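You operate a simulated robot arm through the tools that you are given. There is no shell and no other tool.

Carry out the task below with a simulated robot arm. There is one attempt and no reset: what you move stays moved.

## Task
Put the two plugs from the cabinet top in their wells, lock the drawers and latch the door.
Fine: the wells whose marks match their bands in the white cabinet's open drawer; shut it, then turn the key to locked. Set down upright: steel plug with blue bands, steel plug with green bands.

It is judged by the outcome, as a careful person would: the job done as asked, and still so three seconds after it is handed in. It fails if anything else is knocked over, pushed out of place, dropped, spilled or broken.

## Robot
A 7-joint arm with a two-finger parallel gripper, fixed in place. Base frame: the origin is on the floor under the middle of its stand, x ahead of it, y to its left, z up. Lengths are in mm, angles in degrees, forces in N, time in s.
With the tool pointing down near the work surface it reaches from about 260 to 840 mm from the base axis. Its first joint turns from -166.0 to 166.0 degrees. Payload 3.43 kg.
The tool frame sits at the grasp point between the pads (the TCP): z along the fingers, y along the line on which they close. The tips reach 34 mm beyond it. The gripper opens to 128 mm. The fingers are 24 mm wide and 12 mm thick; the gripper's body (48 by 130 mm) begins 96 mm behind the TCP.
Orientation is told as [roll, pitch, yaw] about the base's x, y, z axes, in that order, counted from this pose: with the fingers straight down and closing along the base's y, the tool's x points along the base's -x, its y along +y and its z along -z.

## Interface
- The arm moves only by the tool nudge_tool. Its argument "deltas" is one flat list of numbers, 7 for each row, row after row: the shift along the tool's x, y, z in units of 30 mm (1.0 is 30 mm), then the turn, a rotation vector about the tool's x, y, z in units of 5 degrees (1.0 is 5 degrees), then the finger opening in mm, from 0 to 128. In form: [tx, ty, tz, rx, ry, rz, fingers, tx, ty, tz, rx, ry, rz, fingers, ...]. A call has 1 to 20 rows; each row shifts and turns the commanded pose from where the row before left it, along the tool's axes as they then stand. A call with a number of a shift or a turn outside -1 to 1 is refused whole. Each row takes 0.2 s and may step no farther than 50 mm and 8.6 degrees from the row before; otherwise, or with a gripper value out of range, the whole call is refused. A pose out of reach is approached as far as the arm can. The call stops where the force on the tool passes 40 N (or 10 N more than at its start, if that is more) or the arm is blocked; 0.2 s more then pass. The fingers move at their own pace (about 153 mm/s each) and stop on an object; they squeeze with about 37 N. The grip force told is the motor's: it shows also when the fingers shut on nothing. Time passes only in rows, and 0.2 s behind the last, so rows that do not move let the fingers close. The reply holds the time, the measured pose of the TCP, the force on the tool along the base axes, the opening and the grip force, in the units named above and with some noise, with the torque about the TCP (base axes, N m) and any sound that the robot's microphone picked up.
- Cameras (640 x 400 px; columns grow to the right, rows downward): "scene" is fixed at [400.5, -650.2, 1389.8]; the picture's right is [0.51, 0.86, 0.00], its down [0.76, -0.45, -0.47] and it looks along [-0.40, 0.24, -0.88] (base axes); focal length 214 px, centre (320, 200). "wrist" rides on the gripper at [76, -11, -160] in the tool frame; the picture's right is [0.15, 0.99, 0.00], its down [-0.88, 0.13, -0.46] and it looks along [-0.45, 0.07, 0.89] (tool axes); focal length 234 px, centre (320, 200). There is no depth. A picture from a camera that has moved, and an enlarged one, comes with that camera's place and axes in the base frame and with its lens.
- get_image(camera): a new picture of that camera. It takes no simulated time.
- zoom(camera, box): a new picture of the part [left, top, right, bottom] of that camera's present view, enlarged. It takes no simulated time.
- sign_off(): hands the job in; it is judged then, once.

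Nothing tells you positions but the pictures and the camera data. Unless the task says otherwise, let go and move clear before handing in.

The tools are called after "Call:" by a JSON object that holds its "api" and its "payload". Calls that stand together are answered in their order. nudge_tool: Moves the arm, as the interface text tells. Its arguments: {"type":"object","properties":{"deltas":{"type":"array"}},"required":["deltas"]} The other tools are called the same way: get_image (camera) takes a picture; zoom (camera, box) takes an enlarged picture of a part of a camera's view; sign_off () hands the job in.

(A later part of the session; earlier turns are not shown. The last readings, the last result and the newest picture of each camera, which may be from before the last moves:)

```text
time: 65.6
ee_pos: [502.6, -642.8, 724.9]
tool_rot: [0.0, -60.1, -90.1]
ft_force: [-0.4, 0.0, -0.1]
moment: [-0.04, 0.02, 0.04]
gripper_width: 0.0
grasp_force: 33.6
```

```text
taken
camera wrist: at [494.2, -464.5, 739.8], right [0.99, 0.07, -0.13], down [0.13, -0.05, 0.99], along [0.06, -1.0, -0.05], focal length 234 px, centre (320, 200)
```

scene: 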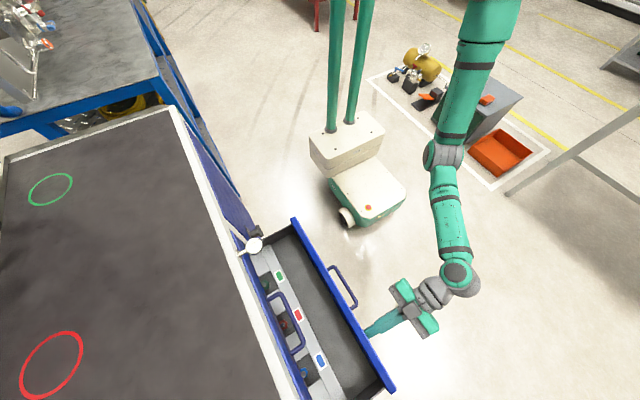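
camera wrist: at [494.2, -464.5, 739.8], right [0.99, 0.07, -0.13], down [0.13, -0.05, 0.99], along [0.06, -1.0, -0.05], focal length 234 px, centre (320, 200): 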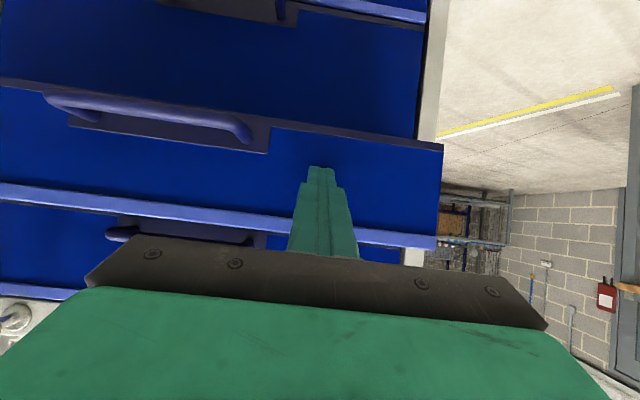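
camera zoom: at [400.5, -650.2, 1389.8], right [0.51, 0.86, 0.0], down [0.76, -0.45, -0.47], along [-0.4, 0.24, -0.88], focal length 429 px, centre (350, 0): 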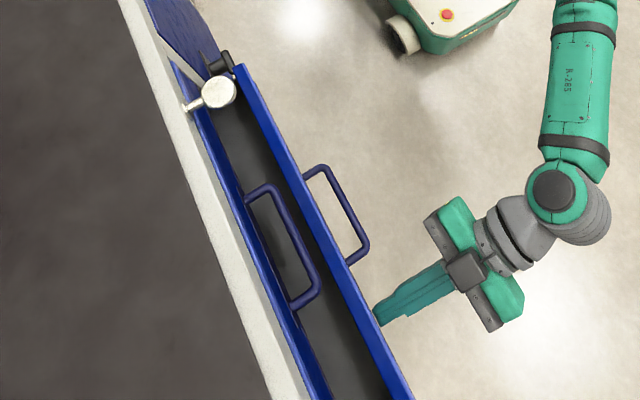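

About 60 mm is left before the panel meets the frame. Continuing more slowly and watching force.

Call:
{"api": "nudge_tool", "payload": {"deltas": [-0.05, 0, 0.0866, 0, 0, 0, 0, -0.1, 0, 0.173, 0, 0, 0, 0, -0.1, 0, 0.173, 0, 0, 0, 0, -0.1, 0, 0.173, 0, 0, 0, 0, -0.1, 0, 0.173, 0, 0, 0, 0, -0.1, 0, 0.173, 0, 0, 0, 0, -0.1, 0, 0.173, 0, 0, 0, 0, -0.067, 0, 0.115, 0, 0, 0, 0, -0.033, 0, 0.058, 0, 0, 0, 0]}}

Call:
{"api": "zoom", "payload": {"camera": "scene", "box": [200, 200, 410, 400]}}

```text
time: 67.6
ee_pos: [504.4, -686.8, 726.1]
tool_rot: [-0.1, -60.0, -90.1]
ft_force: [-0.4, 0.5, -0.2]
moment: [0.02, 0.0, 0.02]
gripper_width: 0.0
grasp_force: 32.9
```

```text
2.00 times, centred on (305, 300) of scene
camera zoom: at [400.5, -650.2, 1389.8], right [0.51, 0.86, 0.0], down [0.76, -0.45, -0.47], along [-0.4, 0.24, -0.88], focal length 429 px, centre (350, 0)
```

zoom: 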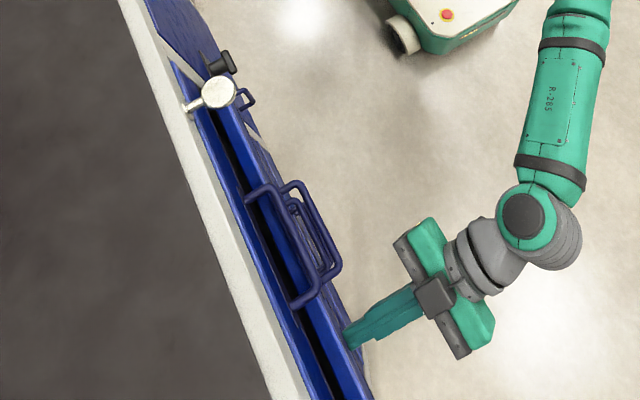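

Nearly shut. Last stretch in 3 mm rows until the stop is felt.

Call:
{"api": "nudge_tool", "payload": {"deltas": [-0.05, 0, 0.0866, 0, 0, 0, 0, -0.05, 0, 0.0866, 0, 0, 0, 0, -0.05, 0, 0.0866, 0, 0, 0, 0, -0.05, 0, 0.0866, 0, 0, 0, 0, -0.05, 0, 0.0866, 0, 0, 0, 0, -0.05, 0, 0.0866, 0, 0, 0, 0]}}

Call:
{"api": "zoom", "payload": {"camera": "scene", "box": [200, 200, 410, 400]}}

Call:
{"api": "get_image", "payload": {"camera": "wrist"}}

```text
time: 69.0
ee_pos: [504.0, -705.1, 724.7]
tool_rot: [0.0, -60.0, -90.2]
ft_force: [0.1, 0.0, 0.6]
moment: [-0.03, 0.02, 0.01]
gripper_width: 0.0
grasp_force: 32.9
```

```text
2.00 times, centred on (305, 300) of scene
camera zoom: at [400.5, -650.2, 1389.8], right [0.51, 0.86, 0.0], down [0.76, -0.45, -0.47], along [-0.4, 0.24, -0.88], focal length 429 px, centre (350, 0)
```

zoom: 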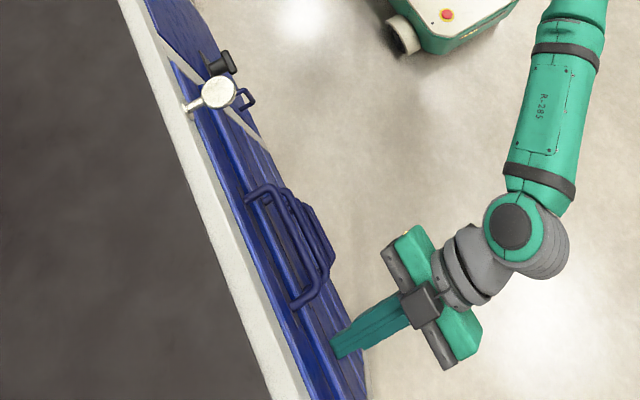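

```text
taken
camera wrist: at [494.6, -527.7, 739.5], right [0.99, 0.07, -0.13], down [0.13, -0.05, 0.99], along [0.06, -1.0, -0.05], focal length 234 px, centre (320, 200)
```

wrist: 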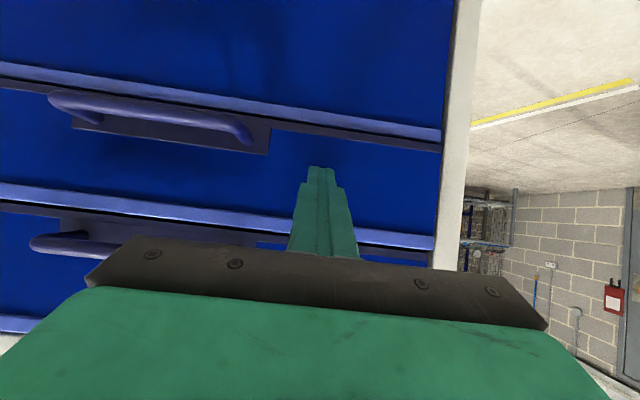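

Call:
{"api": "nudge_tool", "payload": {"deltas": [-0.033, 0, 0.058, 0, 0, 0, 0, -0.033, 0, 0.058, 0, 0, 0, 0, -0.033, 0, 0.058, 0, 0, 0, 0, -0.033, 0, 0.058, 0, 0, 0, 0, -0.033, 0, 0.058, 0, 0, 0, 0]}}

Call:
{"api": "zoom", "payload": {"camera": "scene", "box": [200, 200, 410, 400]}}

Call:
{"api": "zoom", "payload": {"camera": "wrist", "box": [340, 60, 500, 270]}}

```text
time: 70.2
ee_pos: [504.7, -714.1, 726.4]
tool_rot: [-0.1, -60.0, -90.0]
ft_force: [-1.6, 11.5, 3.6]
moment: [-0.03, 0.08, -0.13]
gripper_width: 0.0
grasp_force: 32.8
```

```text
2.00 times, centred on (305, 300) of scene
camera zoom: at [400.5, -650.2, 1389.8], right [0.51, 0.86, 0.0], down [0.76, -0.45, -0.47], along [-0.4, 0.24, -0.88], focal length 429 px, centre (350, 0)
```

zoom: 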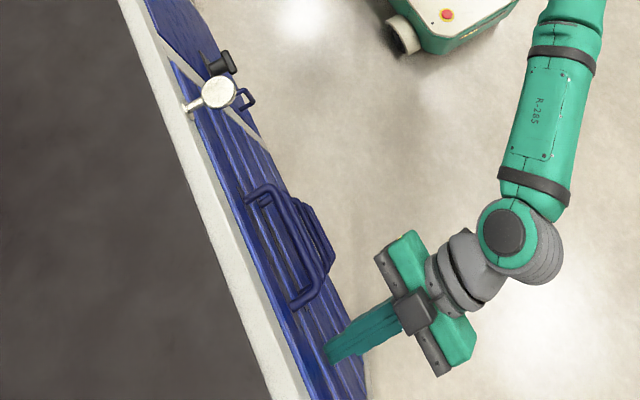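

```text
1.90 times, centred on (420, 165) of wrist
camera zoom: at [495.1, -537.2, 740.2], right [0.99, 0.07, -0.13], down [0.13, -0.05, 0.99], along [0.06, -1.0, -0.05], focal length 446 px, centre (130, 267)
```

zoom: 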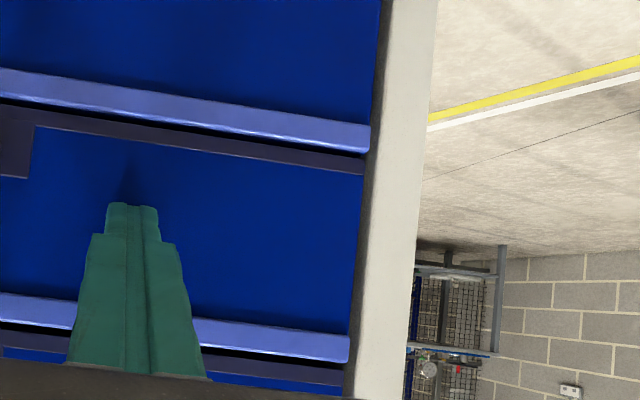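

Force rose to 11.5 N at y -714, so this looks like the end stop. I'll press 2 mm more to confirm, then compare panel planes.

Call:
{"api": "nudge_tool", "payload": {"deltas": [-0.033, 0, 0.058, 0, 0, 0, 0, 0, 0, 0, 0, 0, 0, 0]}}

Call:
{"api": "zoom", "payload": {"camera": "scene", "box": [240, 280, 380, 400]}}

```text
time: 70.6
ee_pos: [505.5, -713.7, 724.5]
tool_rot: [-0.4, -60.0, -89.7]
ft_force: [-3.6, 17.7, 8.6]
moment: [-0.26, -0.03, -0.16]
gripper_width: 0.0
grasp_force: 32.9
stopped in row 2: the force on the tool passed its limit at 47 N (the readings are from after the stop); the commanded pose is now the measured one
```

```text
3.33 times, centred on (310, 340) of scene
camera zoom: at [400.5, -650.2, 1389.8], right [0.51, 0.86, 0.0], down [0.76, -0.45, -0.47], along [-0.4, 0.24, -0.88], focal length 715 px, centre (353, -267)
```

zoom: 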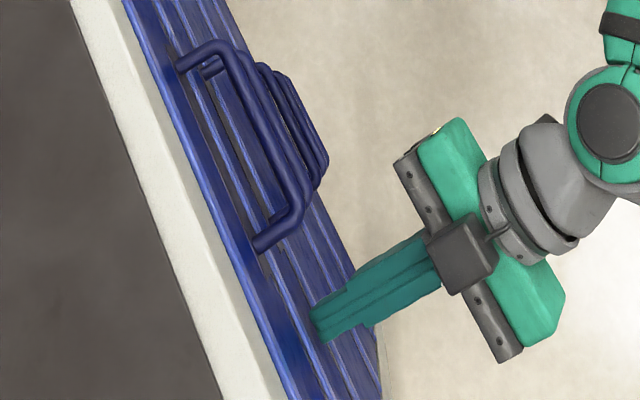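

Hard stop confirmed and the panels look flush. Backing off slowly, then moving in front of the key for a straight-on view.

Call:
{"api": "nudge_tool", "payload": {"deltas": [0.1, 0, -0.173, 0, 0, 0, 0, 0.25, 0, -0.433, 0, 0, 0, 0, 0.5, 0, -0.866, 0, 0, 0, 0, 0.5, 0, -0.866, 0, 0, 0, 0, 0.4, 0, -0.693, 0, 0, 0, 0]}}

Call:
{"api": "zoom", "payload": {"camera": "scene", "box": [200, 200, 410, 400]}}

Call:
{"api": "nudge_tool", "payload": {"deltas": [-0.446, -0.921, -0.289, 0, 0, 0, 64, -0.446, -0.921, -0.289, 0, 0, 0, 128, -0.446, -0.921, -0.289, 0, 0, 0, 128, -0.446, -0.921, -0.289, 0, 0, 0, 128, -0.446, -0.921, -0.289, 0, 0, 0, 128, -0.446, -0.921, -0.289, 0, 0, 0, 128, -0.446, -0.921, -0.289, 0, 0, 0, 128, -0.446, -0.921, -0.289, 0, 0, 0, 128, -0.446, -0.921, -0.289, 0, 0, 0, 128, -0.446, -0.921, -0.289, 0, 0, 0, 128, -0.446, -0.921, -0.289, 0, 0, 0, 128, 0, 0, 0, 0, -1, 0, 128, 0, 0, 0, 0, -1, 0, 128, 0, 0, 0, 0, -1, 0, 128]}}

Call:
{"api": "get_image", "payload": {"camera": "wrist"}}

Call:
{"api": "get_image", "payload": {"camera": "scene"}}

```text
time: 71.8
ee_pos: [503.7, -608.1, 724.8]
tool_rot: [-0.3, -59.9, -90.0]
ft_force: [-0.9, -0.2, 0.9]
moment: [-0.01, -0.02, -0.04]
gripper_width: 0.0
grasp_force: 33.2
```

```text
2.00 times, centred on (305, 300) of scene
camera zoom: at [400.5, -650.2, 1389.8], right [0.51, 0.86, 0.0], down [0.76, -0.45, -0.47], along [-0.4, 0.24, -0.88], focal length 429 px, centre (350, 0)
```

zoom: 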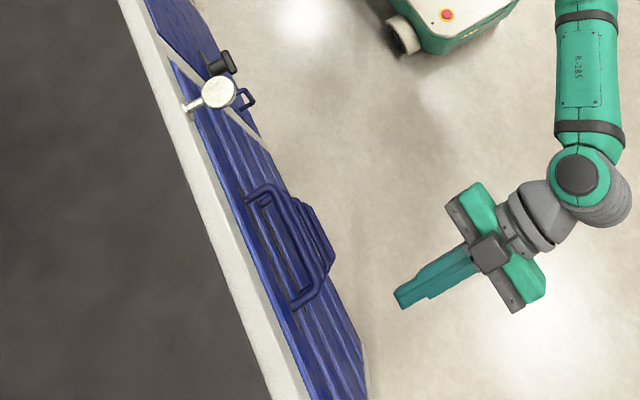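

```text
time: 74.8
ee_pos: [202.6, -599.8, 901.0]
tool_rot: [-0.4, -75.0, -89.7]
ft_force: [-0.1, 0.1, 0.6]
moment: [0.0, 0.0, -0.01]
gripper_width: 128.1
grasp_force: 0.1
```

```text
taken
camera wrist: at [191.9, -424.7, 869.5], right [0.99, 0.04, -0.14], down [0.13, 0.21, 0.97], along [0.07, -0.98, 0.2], focal length 234 px, centre (320, 200)
```

wrist: 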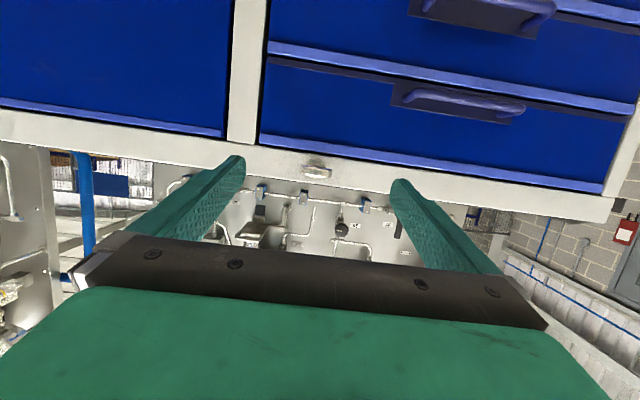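

```text
taken
```

scene: 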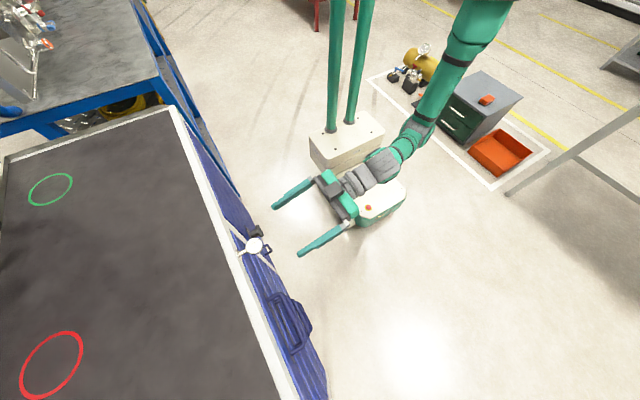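

Call:
{"api": "zoom", "payload": {"camera": "wrist", "box": [290, 145, 346, 195]}}

Call:
{"api": "zoom", "payload": {"camera": "wrist", "box": [200, 60, 640, 240]}}

```text
8.00 times, centred on (318, 170) of wrist
camera zoom: at [191.9, -424.7, 869.5], right [0.99, 0.04, -0.14], down [0.13, 0.21, 0.97], along [0.07, -0.98, 0.2], focal length 1873 px, centre (336, 440)
```

zoom: 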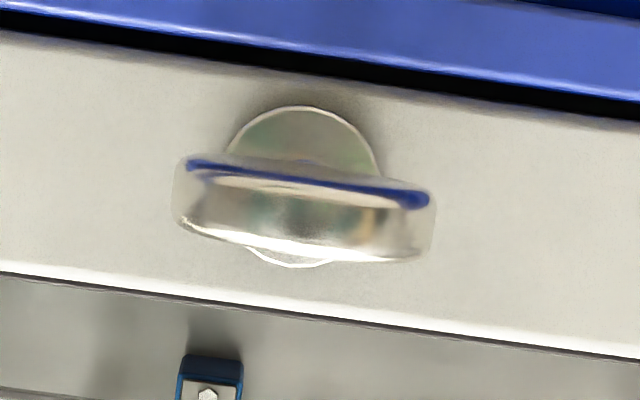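

```text
1.45 times, centred on (420, 150) of wrist
camera zoom: at [191.9, -424.7, 869.5], right [0.99, 0.04, -0.14], down [0.13, 0.21, 0.97], along [0.07, -0.98, 0.2], focal length 341 px, centre (174, 273)
```

zoom: 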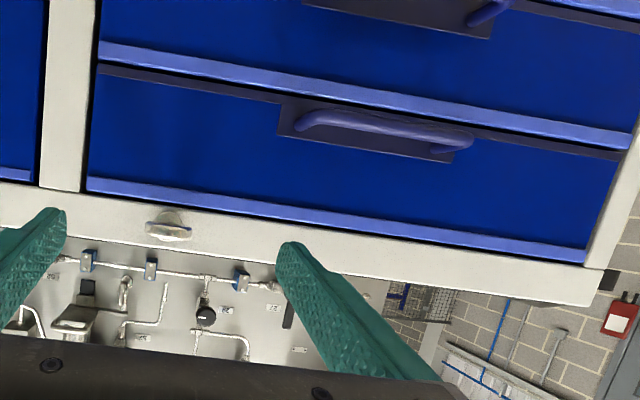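

The key bow is a 38 mm horizontal disc on a shaft along y at about x 202, z 895, with no lock marks visible nearby. I'll level the tool and roll 90° so the fingers close vertically on the bow.

Call:
{"api": "nudge_tool", "payload": {"deltas": [0, 0, 0, 0, -1, 0, 60, 0, 0, 0, 0, -1, 0, 60, 0, 0, 0, 0, -1, 0, 60, 0, 0, 0, 0, 0, -1, 60, 0, 0, 0, 0, 0, -1, 60, 0, 0, 0, 0, 0, -1, 60, 0, 0, 0, 0, 0, -1, 60, 0, 0, 0, 0, 0, -1, 60, 0, 0, 0, 0, 0, -1, 60, 0, 0, 0, 0, 0, -1, 60, 0, 0, 0, 0, 0, -1, 60, 0, 0, 0, 0, 0, -1, 60]}}

Call:
{"api": "get_image", "payload": {"camera": "scene"}}

```text
time: 77.4
ee_pos: [202.9, -601.8, 901.1]
tool_rot: [-89.9, -44.8, -0.3]
ft_force: [0.4, -0.1, -0.7]
moment: [0.01, 0.06, 0.02]
gripper_width: 60.0
grasp_force: 0.0
```

```text
taken
```

scene: 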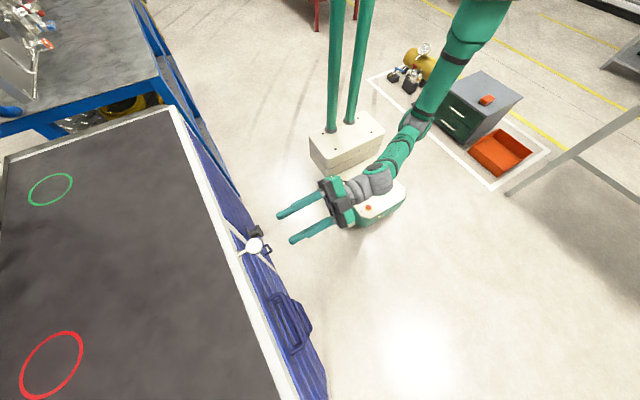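

Call:
{"api": "nudge_tool", "payload": {"deltas": [0, 0, 0, 0, 0, -1, 40, 0, 0, 0, 0, 0, -1, 40, 0, 0, 0, 0, 0, -1, 40, 0, 0, 0, 0, 0, -1, 40, 0, 0, 0, 0, 0, -1, 40, 0, 0, 0, 0, 0, -1, 40, 0, 0, 0, 0, 0, -1, 40, 0, 0, 0, 0, 0, -1, 40, 0, 0, 0, 0, 0, -1, 40]}}

Call:
{"api": "get_image", "payload": {"camera": "wrist"}}

Call:
{"api": "zoom", "payload": {"camera": "scene", "box": [200, 160, 360, 270]}}

```text
time: 79.4
ee_pos: [201.4, -600.3, 900.5]
tool_rot: [-89.9, 0.2, -0.1]
ft_force: [0.9, -0.3, 0.3]
moment: [0.02, 0.0, -0.01]
gripper_width: 40.0
grasp_force: 0.0
```

```text
taken
camera wrist: at [127.8, -439.4, 913.0], right [-0.15, 0.0, -0.99], down [0.88, 0.45, -0.13], along [0.45, -0.89, -0.07], focal length 234 px, centre (320, 200)
```

wrist: 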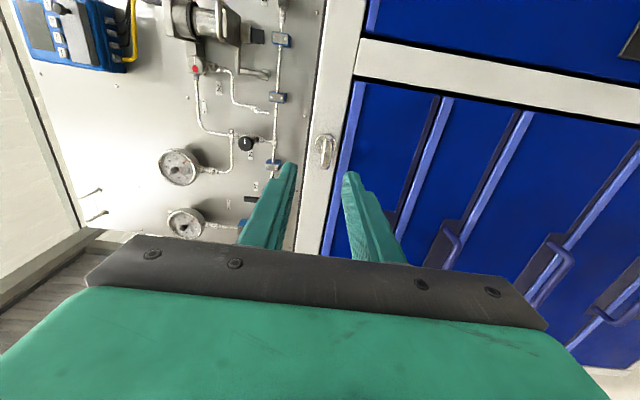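

```text
3.64 times, centred on (280, 215) of scene
camera zoom: at [400.5, -650.2, 1389.8], right [0.51, 0.86, 0.0], down [0.76, -0.45, -0.47], along [-0.4, 0.24, -0.88], focal length 780 px, centre (466, 146)
```

zoom: 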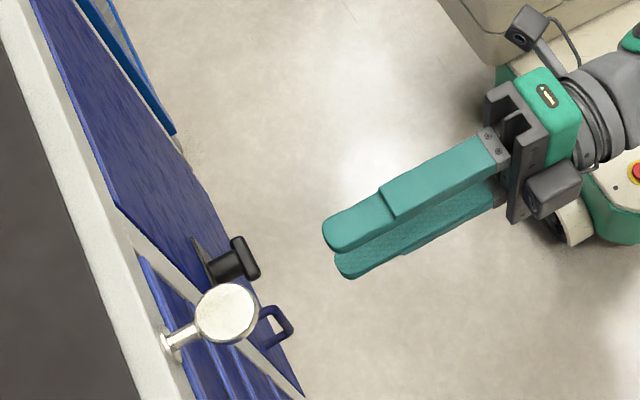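

Orientation is as planned. I'll zoom on the key to refine the vertical and lateral alignment before advancing.

Call:
{"api": "zoom", "payload": {"camera": "wrist", "box": [290, 120, 354, 170]}}

Call:
{"api": "zoom", "payload": {"camera": "wrist", "box": [250, 110, 410, 220]}}

```text
8.00 times, centred on (322, 145) of wrist
camera zoom: at [127.8, -439.4, 913.0], right [-0.15, 0.0, -0.99], down [0.88, 0.45, -0.13], along [0.45, -0.89, -0.07], focal length 1873 px, centre (304, 640)
```

zoom: 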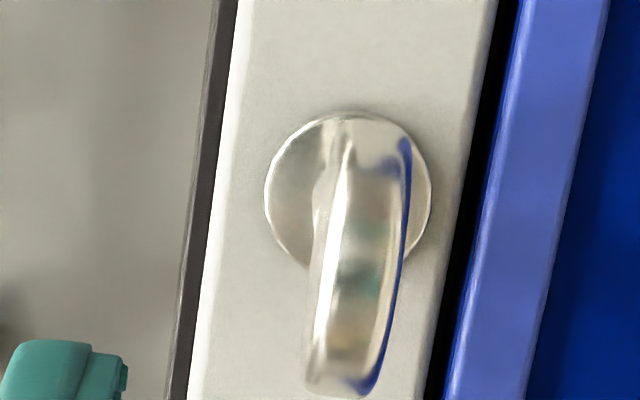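

```text
3.64 times, centred on (330, 165) of wrist
camera zoom: at [127.8, -439.4, 913.0], right [-0.15, 0.0, -0.99], down [0.88, 0.45, -0.13], along [0.45, -0.89, -0.07], focal length 852 px, centre (284, 327)
```

zoom: 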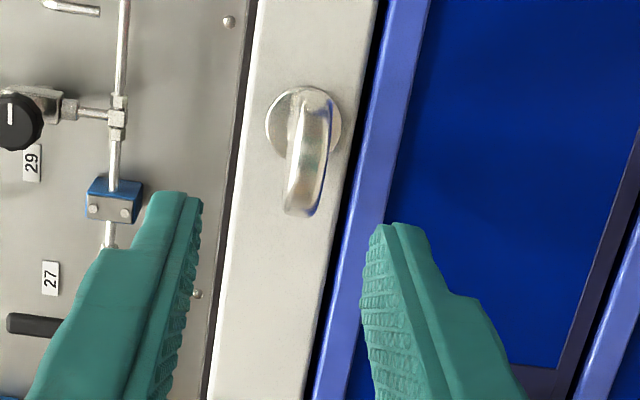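

The axis is at about x 201.8, z 894.5. I'll shift to match and advance halfway, then check.

Call:
{"api": "nudge_tool", "payload": {"deltas": [0.067, 0.25, 0, 0, 0, 0, 40, 0, 0, 0.8, 0, 0, 0, 40, 0, 0, 0.8, 0, 0, 0, 40, 0, 0, 0, 0, 0, 0, 40]}}

Call:
{"api": "zoom", "payload": {"camera": "wrist", "box": [250, 110, 410, 220]}}

Call:
{"api": "zoom", "payload": {"camera": "scene", "box": [200, 190, 300, 270]}}

```text
time: 80.4
ee_pos: [199.1, -648.4, 893.8]
tool_rot: [-89.9, 0.2, 0.0]
ft_force: [0.1, -0.2, 0.5]
moment: [0.0, 0.0, -0.01]
gripper_width: 39.7
grasp_force: 0.0
```

```text
3.64 times, centred on (330, 165) of wrist
camera zoom: at [125.3, -487.2, 905.2], right [-0.15, 0.0, -0.99], down [0.88, 0.45, -0.13], along [0.45, -0.89, -0.07], focal length 852 px, centre (284, 327)
```

zoom: 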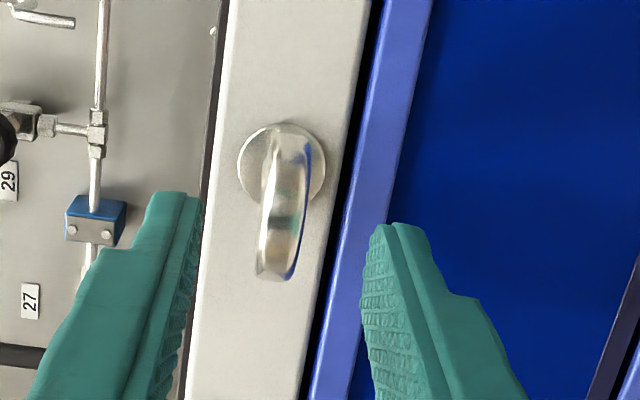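

```text
5.00 times, centred on (250, 230) of scene
camera zoom: at [400.5, -650.2, 1389.8], right [0.51, 0.86, 0.0], down [0.76, -0.45, -0.47], along [-0.4, 0.24, -0.88], focal length 1072 px, centre (670, 50)
```

zoom: 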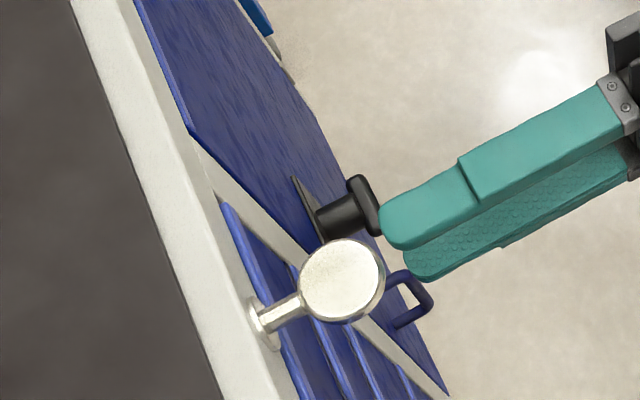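

Aligned within a millimetre. Advancing 40 mm so the pads straddle the bow, then closing gently.

Call:
{"api": "nudge_tool", "payload": {"deltas": [0, 0, 0.683, 0, 0, 0, 40, 0, 0, 0.66, 0, 0, 0, 40, 0, 0, 0, 0, 0, 0, 40]}}

Call:
{"api": "zoom", "payload": {"camera": "wrist", "box": [250, 110, 410, 220]}}

Call:
{"api": "zoom", "payload": {"camera": "scene", "box": [200, 190, 300, 270]}}

```text
time: 81.2
ee_pos: [199.2, -688.9, 893.4]
tool_rot: [-89.9, 0.0, -0.2]
ft_force: [0.5, 0.2, 0.4]
moment: [0.04, -0.02, 0.03]
gripper_width: 39.9
grasp_force: 0.0
```

```text
3.64 times, centred on (330, 165) of wrist
camera zoom: at [125.7, -527.8, 905.3], right [-0.15, 0.0, -0.99], down [0.88, 0.45, -0.13], along [0.45, -0.89, -0.07], focal length 852 px, centre (284, 327)
```

zoom: 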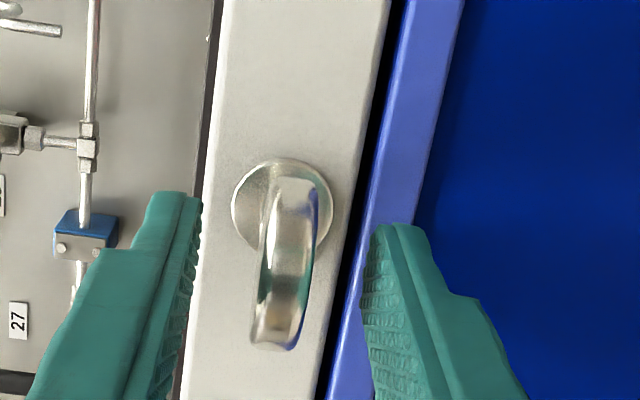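

```text
5.00 times, centred on (250, 230) of scene
camera zoom: at [400.5, -650.2, 1389.8], right [0.51, 0.86, 0.0], down [0.76, -0.45, -0.47], along [-0.4, 0.24, -0.88], focal length 1072 px, centre (670, 50)
```

zoom: 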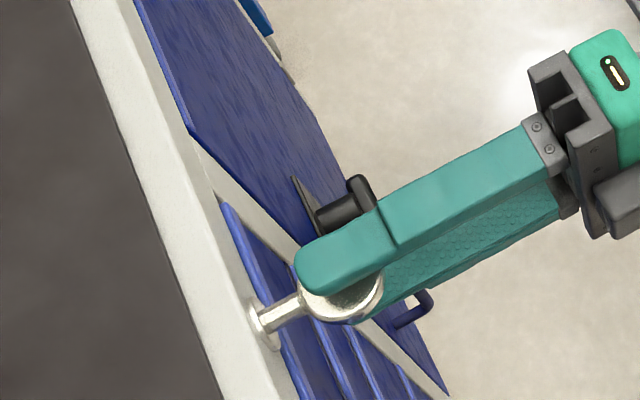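

Call:
{"api": "nudge_tool", "payload": {"deltas": [0, 0, 0, 0, 0, 0, 25, 0, 0, 0, 0, 0, 0, 18, 0, 0, 0, 0, 0, 0, 14, 0, 0, 0, 0, 0, 0, 11, 0, 0, 0, 0, 0, 0, 8, 0, 0, 0, 0, 0, 0, 4, 0, 0, 0, 0, 0, 0, 0, 0, 0, 0, 0, 0, 0, 0]}}

Call:
{"api": "zoom", "payload": {"camera": "wrist", "box": [250, 110, 410, 220]}}

Call:
{"api": "zoom", "payload": {"camera": "scene", "box": [200, 190, 300, 270]}}

```text
time: 83.0
ee_pos: [200.4, -688.7, 894.3]
tool_rot: [-89.9, 0.1, -0.1]
ft_force: [-1.2, -0.5, 2.3]
moment: [-0.41, -0.01, 0.09]
gripper_width: 11.2
grasp_force: 45.0
```

```text
3.64 times, centred on (330, 165) of wrist
camera zoom: at [125.8, -527.5, 905.5], right [-0.15, 0.0, -0.99], down [0.88, 0.45, -0.13], along [0.45, -0.89, -0.07], focal length 852 px, centre (284, 327)
```

zoom: 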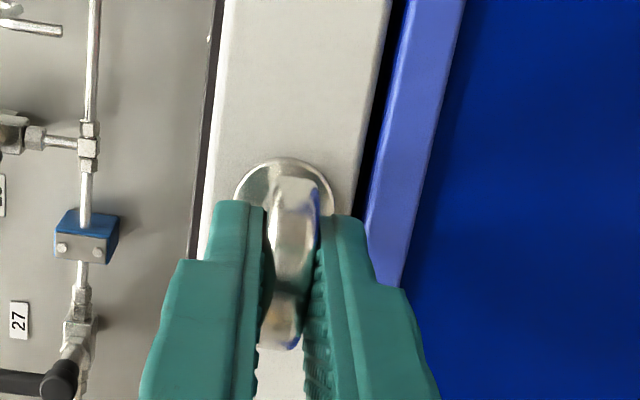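

```text
5.00 times, centred on (250, 230) of scene
camera zoom: at [400.5, -650.2, 1389.8], right [0.51, 0.86, 0.0], down [0.76, -0.45, -0.47], along [-0.4, 0.24, -0.88], focal length 1072 px, centre (670, 50)
```

zoom: 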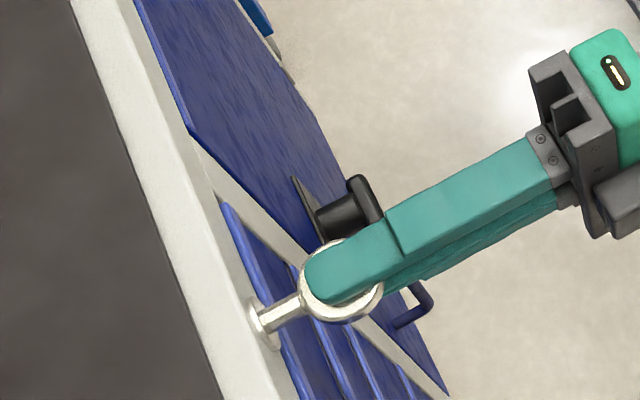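

The bow is gripped at 11 mm. I'll test a small clockwise turn (seen from the front) and read the torque.

Call:
{"api": "nudge_tool", "payload": {"deltas": [0, 0, 0, 0, 0, 0.6, 0, 0, 0, 0, 0, 0, 0.6, 0, 0, 0, 0, 0, 0, 0.6, 0]}}

Call:
{"api": "zoom", "payload": {"camera": "wrist", "box": [250, 110, 410, 220]}}

```text
time: 83.8
ee_pos: [200.6, -688.6, 893.6]
tool_rot: [-90.1, -9.0, -0.2]
ft_force: [0.4, 9.9, 3.4]
moment: [-0.2, 1.49, 0.03]
gripper_width: 14.4
grasp_force: 45.4
```

```text
3.64 times, centred on (330, 165) of wrist
camera zoom: at [125.3, -527.6, 893.5], right [0.01, 0.0, -1.0], down [0.89, 0.45, 0.01], along [0.45, -0.89, 0.0], focal length 852 px, centre (284, 327)
```

zoom: 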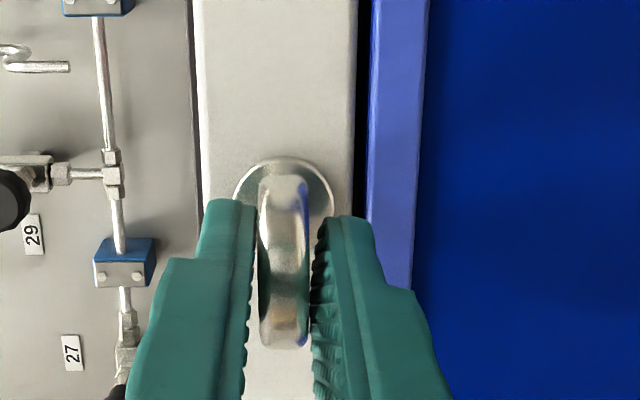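

The bow didn't follow: the fingers spread to 14 mm with about 1.5 N m, so that direction is blocked. Returning and testing counter-clockwise.

Call:
{"api": "nudge_tool", "payload": {"deltas": [0, 0, 0, 0, 0, -0.6, 0, 0, 0, 0, 0, 0, -0.6, 0, 0, 0, 0, 0, 0, -0.6, 0, 0, 0, 0, 0, 0, 0, 0]}}

Call:
{"api": "nudge_tool", "payload": {"deltas": [0, 0, 0, 0, 0, -0.6, 0, 0, 0, 0, 0, 0, -0.6, 0, 0, 0, 0, 0, 0, -0.6, 0]}}

Call:
{"api": "zoom", "payload": {"camera": "wrist", "box": [250, 110, 410, 220]}}

```text
time: 84.8
ee_pos: [201.3, -688.6, 893.7]
tool_rot: [-89.8, 0.1, -0.1]
ft_force: [-0.6, 16.2, 1.9]
moment: [-0.33, -0.04, 0.24]
gripper_width: 10.7
grasp_force: 45.0
```

```text
time: 85.6
ee_pos: [200.1, -688.1, 892.6]
tool_rot: [-89.9, 9.2, 0.0]
ft_force: [3.9, 12.2, -2.7]
moment: [-0.45, -0.05, -0.63]
gripper_width: 11.1
grasp_force: 44.6
```

```text
3.64 times, centred on (330, 165) of wrist
camera zoom: at [128.9, -528.0, 917.2], right [-0.3, 0.0, -0.95], down [0.85, 0.46, -0.27], along [0.43, -0.89, -0.14], focal length 852 px, centre (284, 327)
```

zoom: 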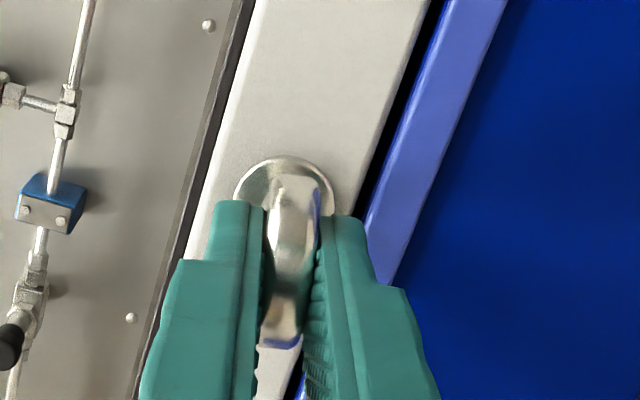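

The key follows counter-clockwise with no resistance. Continuing the turn in steps while monitoring torque and sound.

Call:
{"api": "nudge_tool", "payload": {"deltas": [0, 0, 0, 0, 0, -0.7, 0, 0, 0, 0, 0, 0, -0.7, 0, 0, 0, 0, 0, 0, -0.7, 0, 0, 0, 0, 0, 0, -0.7, 0, 0, 0, 0, 0, 0, -0.7, 0, 0, 0, 0, 0, 0, -0.7, 0, 0, 0, 0, 0, 0, -0.7, 0, 0, 0, 0, 0, 0, -0.7, 0]}}

Call:
{"api": "zoom", "payload": {"camera": "wrist", "box": [250, 110, 410, 220]}}

Call:
{"api": "get_image", "payload": {"camera": "scene"}}

```text
time: 87.4
ee_pos: [199.9, -689.4, 893.5]
tool_rot: [-89.9, 37.2, 0.0]
ft_force: [6.9, 18.1, -4.1]
moment: [0.32, -0.03, 1.41]
gripper_width: 10.8
grasp_force: 44.4
```

```text
3.64 times, centred on (330, 165) of wrist
camera zoom: at [148.2, -528.1, 948.6], right [-0.71, 0.0, -0.7], down [0.62, 0.46, -0.64], along [0.32, -0.89, -0.33], focal length 852 px, centre (284, 327)
```

zoom: 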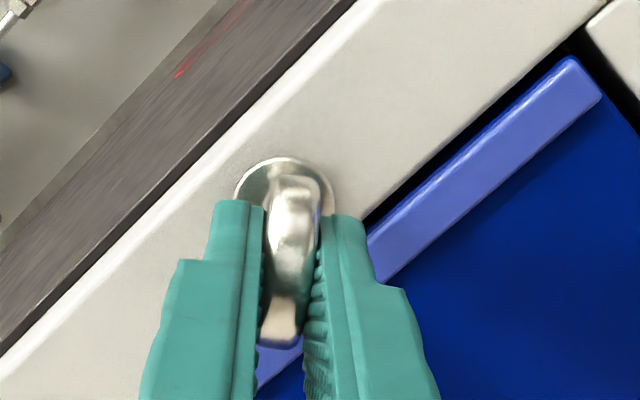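

```text
taken
```

scene: 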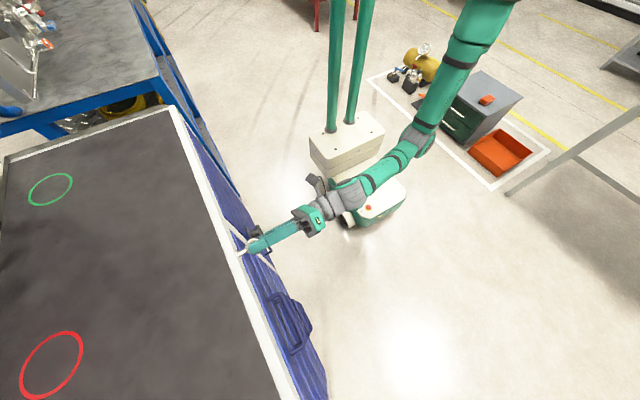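

Turned 37° smoothly. I'll relieve the small axial load and continue.

Call:
{"api": "nudge_tool", "payload": {"deltas": [0, 0, -0.02, 0, 0, -0.7, 0, 0, 0, 0, 0, 0, -0.7, 0, 0, 0, 0, 0, 0, -0.7, 0, 0, 0, 0, 0, 0, -0.7, 0, 0, 0, 0, 0, 0, -0.7, 0, 0, 0, 0, 0, 0, -0.7, 0]}}

Call:
{"api": "zoom", "payload": {"camera": "wrist", "box": [250, 110, 410, 220]}}

```text
time: 88.8
ee_pos: [199.8, -689.4, 893.7]
tool_rot: [-89.9, 58.3, 0.1]
ft_force: [9.7, -20.2, -2.1]
moment: [0.49, 0.04, 1.48]
gripper_width: 10.7
grasp_force: 44.3
```

```text
3.64 times, centred on (330, 165) of wrist
camera zoom: at [171.4, -528.1, 963.9], right [-0.92, 0.0, -0.4], down [0.35, 0.46, -0.82], along [0.18, -0.89, -0.42], focal length 852 px, centre (284, 327)
```

zoom: 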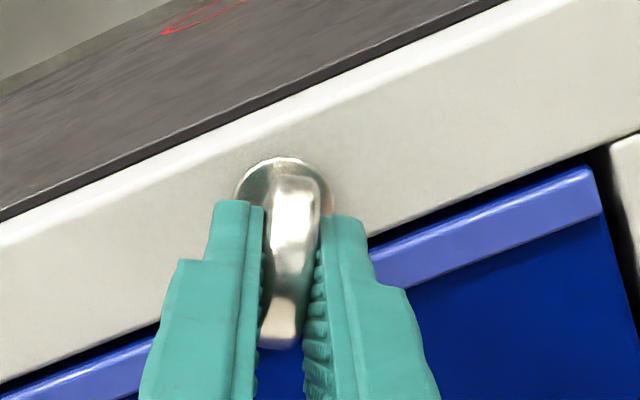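

At 58° and still free. A tiny correction for the axial and lateral load, then on toward 90°.

Call:
{"api": "nudge_tool", "payload": {"deltas": [-0.005, -0.0085, 0.01, 0, 0, -0.6, 0, 0, 0, 0, 0, 0, -0.6, 0, 0, 0, 0, 0, 0, -0.6, 0, 0, 0, 0, 0, 0, -0.6, 0, 0, 0, 0, 0, 0, -0.6, 0, 0, 0, 0, 0, 0, -0.6, 0, 0, 0, 0, 0, 0, -0.6, 0]}}

Call:
{"api": "zoom", "payload": {"camera": "wrist", "box": [250, 110, 410, 220]}}

```text
time: 90.4
ee_pos: [200.2, -689.9, 894.0]
tool_rot: [-89.2, 79.2, 0.8]
ft_force: [6.5, 1.7, -4.7]
moment: [-0.12, -0.01, -0.03]
gripper_width: 10.9
grasp_force: 44.6
```

```text
3.64 times, centred on (330, 165) of wrist
camera zoom: at [198.1, -528.1, 970.2], right [-1.0, 0.0, -0.04], down [0.04, 0.46, -0.89], along [0.02, -0.89, -0.46], focal length 852 px, centre (284, 327)
```

zoom: 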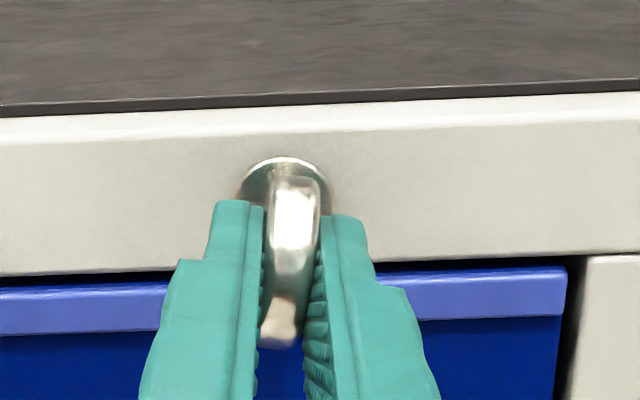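

Call:
{"api": "nudge_tool", "payload": {"deltas": [0, 0, 0, 0, 0, -0.6, 0, 0, 0, 0, 0, 0, -0.6, 0, 0, 0, 0, 0, 0, -0.6, 0, 0, 0, 0, 0, 0, -0.4, 0]}}

Call:
{"api": "zoom", "payload": {"camera": "wrist", "box": [250, 110, 410, 220]}}

```text
time: 91.4
ee_pos: [200.2, -688.9, 893.8]
tool_rot: [33.6, 89.9, 123.5]
ft_force: [-6.2, 7.9, -5.0]
moment: [0.54, -0.54, 0.35]
gripper_width: 10.9
grasp_force: 44.6
```

```text
3.64 times, centred on (330, 165) of wrist
camera zoom: at [212.7, -528.2, 969.4], right [-0.99, 0.0, 0.15], down [-0.13, 0.46, -0.88], along [-0.07, -0.89, -0.45], focal length 852 px, centre (284, 327)
```

zoom: 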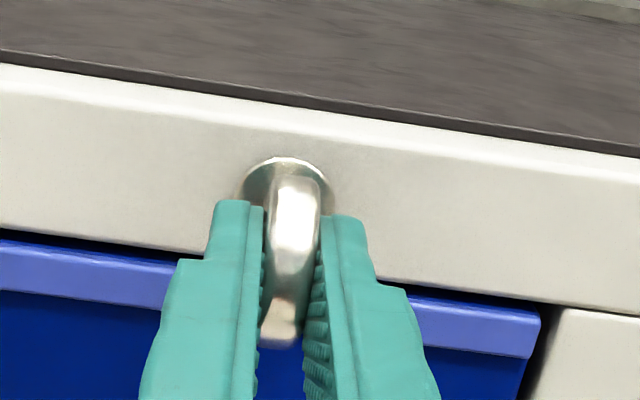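

At 90° there's −0.54 N m of resistance building. I'll nudge 3° more to see whether this is the end stop.

Call:
{"api": "nudge_tool", "payload": {"deltas": [0, 0, 0, 0, 0, -0.3, 0, 0, 0, 0, 0, 0, -0.3, 0]}}

Call:
{"api": "zoom", "payload": {"camera": "wrist", "box": [250, 110, 410, 220]}}

```text
time: 92.0
ee_pos: [200.4, -688.7, 892.7]
tool_rot: [87.7, 86.9, 177.5]
ft_force: [-10.2, 5.1, -4.5]
moment: [0.17, -1.32, 0.26]
gripper_width: 11.9
grasp_force: 44.6
```

```text
3.64 times, centred on (330, 165) of wrist
camera zoom: at [217.0, -528.2, 968.9], right [-0.98, 0.0, 0.2], down [-0.18, 0.46, -0.87], along [-0.09, -0.89, -0.45], focal length 852 px, centre (284, 327)
```

zoom: 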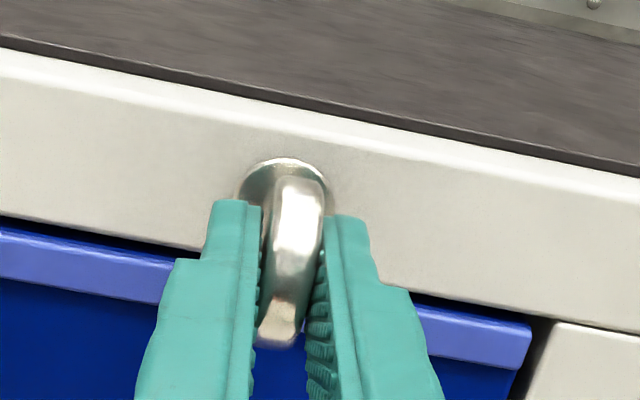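

The key hits its stop at 90°, so it's locked. I'll relax the twist, open, and back straight out.

Call:
{"api": "nudge_tool", "payload": {"deltas": [0, 0, 0, 0, 0, 0.5, 0, 0, 0, 0, 0, 0, 0, 13, 0, 0, 0, 0, 0, 0, 18, 0, 0, 0, 0, 0, 0, 30, 0, 0, 0, 0, 0, 0, 40, 0, 0, -0.5, 0, 0, 0, 40, 0, 0, -1, 0, 0, 0, 40, 0, 0, -1, 0, 0, 0, 40, 0, 0, -1, 0, 0, 0, 40]}}

Call:
{"api": "get_image", "payload": {"camera": "wrist"}}

Call:
{"api": "zoom", "payload": {"camera": "scene", "box": [190, 180, 350, 290]}}

```text
time: 94.0
ee_pos: [201.7, -583.2, 894.4]
tool_rot: [82.4, 89.3, 172.3]
ft_force: [-0.1, 0.0, 0.3]
moment: [0.0, -0.01, 0.01]
gripper_width: 40.0
grasp_force: 0.2
```

```text
taken
camera wrist: at [215.6, -422.5, 970.4], right [-0.99, 0.0, 0.16], down [-0.14, 0.46, -0.88], along [-0.07, -0.89, -0.45], focal length 234 px, centre (320, 200)
```

wrist: 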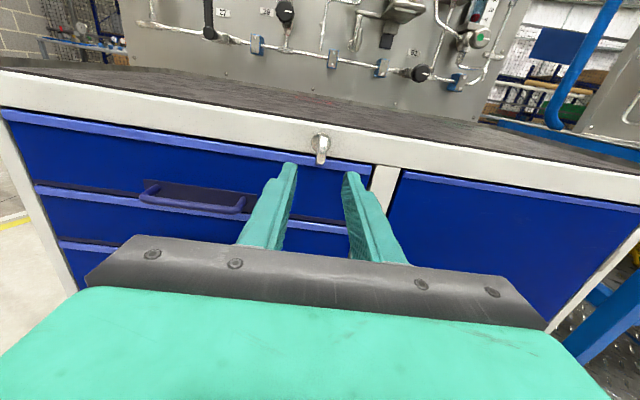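

```text
3.64 times, centred on (270, 235) of scene
camera zoom: at [400.5, -650.2, 1389.8], right [0.51, 0.86, 0.0], down [0.76, -0.45, -0.47], along [-0.4, 0.24, -0.88], focal length 780 px, centre (502, 73)
```

zoom: 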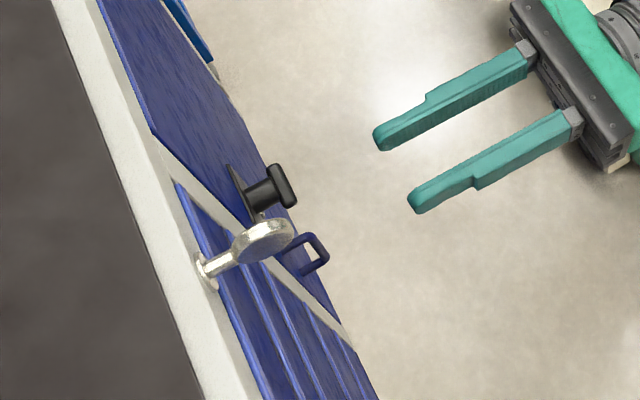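

The camera is now upright. I'll check the key's angle and the drawer fronts.

Call:
{"api": "zoom", "payload": {"camera": "wrist", "box": [290, 120, 354, 170]}}

Call:
{"api": "zoom", "payload": {"camera": "wrist", "box": [0, 50, 400, 260]}}

Call:
{"api": "zoom", "payload": {"camera": "scene", "box": [225, 220, 275, 260]}}

```text
8.00 times, centred on (322, 145) of wrist
camera zoom: at [215.6, -422.5, 970.4], right [-0.99, 0.0, 0.16], down [-0.14, 0.46, -0.88], along [-0.07, -0.89, -0.45], focal length 1873 px, centre (304, 640)
```

zoom: 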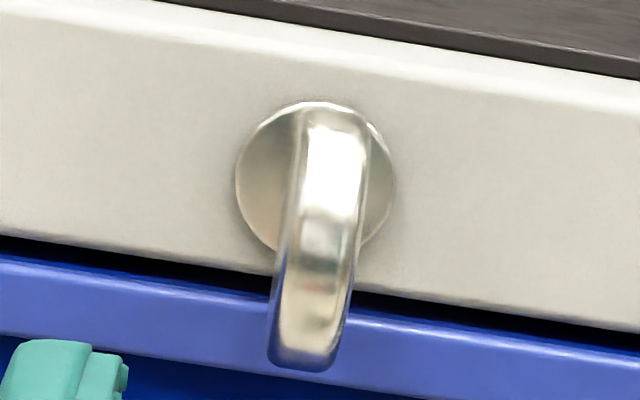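

```text
1.60 times, centred on (200, 155) of wrist
camera zoom: at [215.6, -422.5, 970.4], right [-0.99, 0.0, 0.16], down [-0.14, 0.46, -0.88], along [-0.07, -0.89, -0.45], focal length 375 px, centre (512, 272)
```

zoom: 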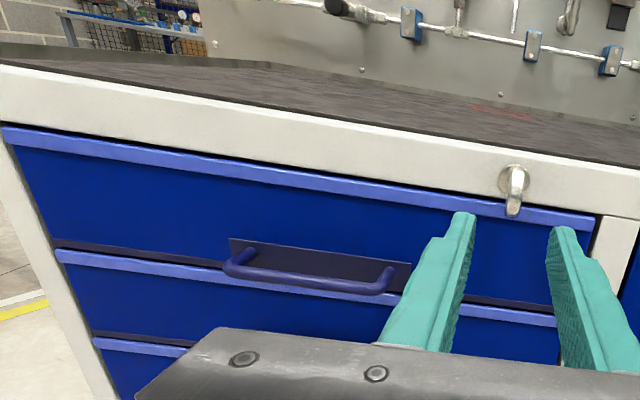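

```text
10.00 times, centred on (250, 240) of scene
camera zoom: at [400.5, -650.2, 1389.8], right [0.51, 0.86, 0.0], down [0.76, -0.45, -0.47], along [-0.4, 0.24, -0.88], focal length 2145 px, centre (1020, -200)
```

zoom: 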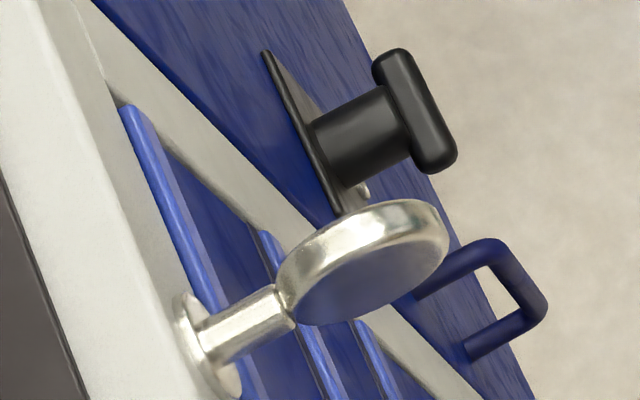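

The key stands vertical and the drawers look flush. Now the latch: I'll roll back 90° so the fingers close vertically, then move down in front of the T-handle.

Call:
{"api": "nudge_tool", "payload": {"deltas": [0, 0, 0, 0, 0, 1, 40, 0, 0, 0, 0, 0, 1, 40, 0, 0, 0, 0, 0, 1, 40, 0, 0, 0, 0, 0, 1, 40, 0, 0, 0, 0, 0, 1, 40, 0, 0, 0, 0, 0, 1, 40, 0, 0, 0, 0, 0, 1, 40, 0, 0, 0, 0, 0, 1, 40, 0, 0, 0, 0, 0, 1, 40, 0, 0, 0, 0, 0, 1, 40, 0, 0, 0, 0, 0, 1, 40, 0, 0, 0, 0, 0, 1, 40, 0, 0, 0, 0, 0, 1, 40, 0, 0, 0, 0, 0, 1, 40, 0, 0, 0, 0, 0, 1, 40, 0, 0, 0, 0, 0, 1, 40, 0, 0, 0, 0, 0, 1, 40, 0, 0, 0, 0, 0, 1, 40]}}

Call:
{"api": "nudge_tool", "payload": {"deltas": [0.477, 0.885, 0.044, 0, 0, 0, 40, 0.477, 0.885, 0.044, 0, 0, 0, 40, 0.477, 0.885, 0.044, 0, 0, 0, 40, 0.477, 0.885, 0.044, 0, 0, 0, 40, 0.477, 0.885, 0.044, 0, 0, 0, 40, 0.477, 0.885, 0.044, 0, 0, 0, 40, 0.477, 0.885, 0.044, 0, 0, 0, 40]}}

Call:
{"api": "get_image", "payload": {"camera": "wrist"}}

Call:
{"api": "get_image", "payload": {"camera": "scene"}}

```text
time: 97.8
ee_pos: [200.5, -583.1, 893.6]
tool_rot: [-89.9, 0.7, -0.1]
ft_force: [-0.5, -0.2, 0.8]
moment: [0.0, -0.02, 0.01]
gripper_width: 39.8
grasp_force: 0.1
```

```text
time: 99.4
ee_pos: [100.3, -593.8, 709.9]
tool_rot: [-89.9, 0.6, -0.1]
ft_force: [-0.1, -0.5, -0.8]
moment: [-0.01, 0.01, -0.02]
gripper_width: 39.9
grasp_force: 0.1
```

```text
taken
camera wrist: at [25.5, -431.6, 722.6], right [-0.16, 0.0, -0.99], down [0.88, 0.45, -0.14], along [0.45, -0.89, -0.07], focal length 234 px, centre (320, 200)
```

wrist: 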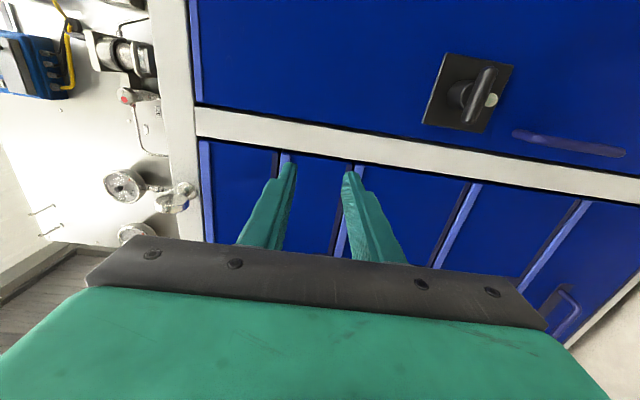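

```text
taken
```

scene: 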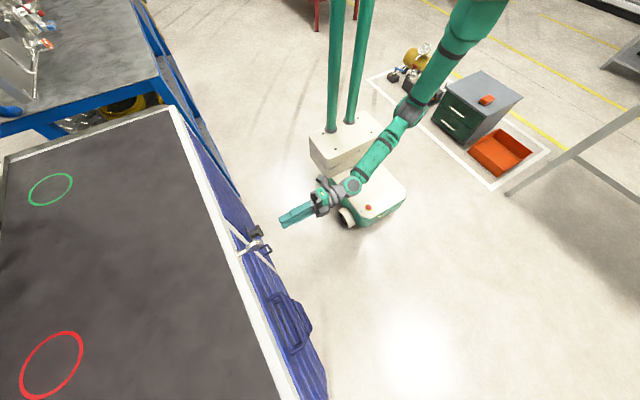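

Call:
{"api": "zoom", "payload": {"camera": "wrist", "box": [415, 45, 535, 140]}}

Call:
{"api": "zoom", "payload": {"camera": "wrist", "box": [180, 0, 640, 280]}}

```text
4.21 times, centred on (475, 92) of wrist
camera zoom: at [25.5, -431.6, 722.6], right [-0.16, 0.0, -0.99], down [0.88, 0.45, -0.14], along [0.45, -0.89, -0.07], focal length 986 px, centre (-333, 653)
```

zoom: 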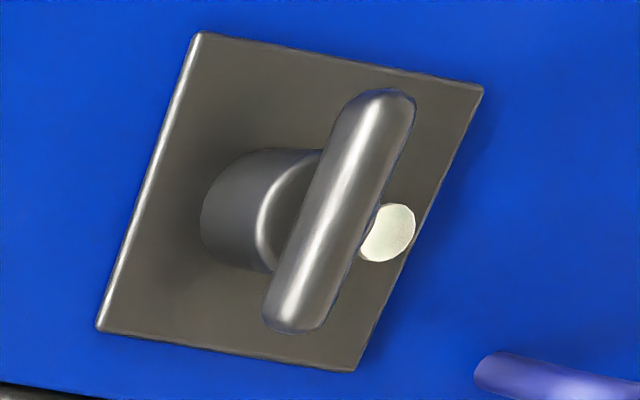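

```text
1.39 times, centred on (410, 140) of wrist
camera zoom: at [25.5, -431.6, 722.6], right [-0.16, 0.0, -0.99], down [0.88, 0.45, -0.14], along [0.45, -0.89, -0.07], focal length 326 px, centre (195, 284)
```

zoom: 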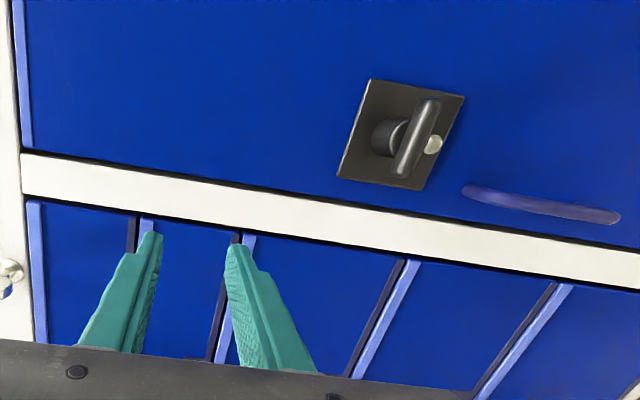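

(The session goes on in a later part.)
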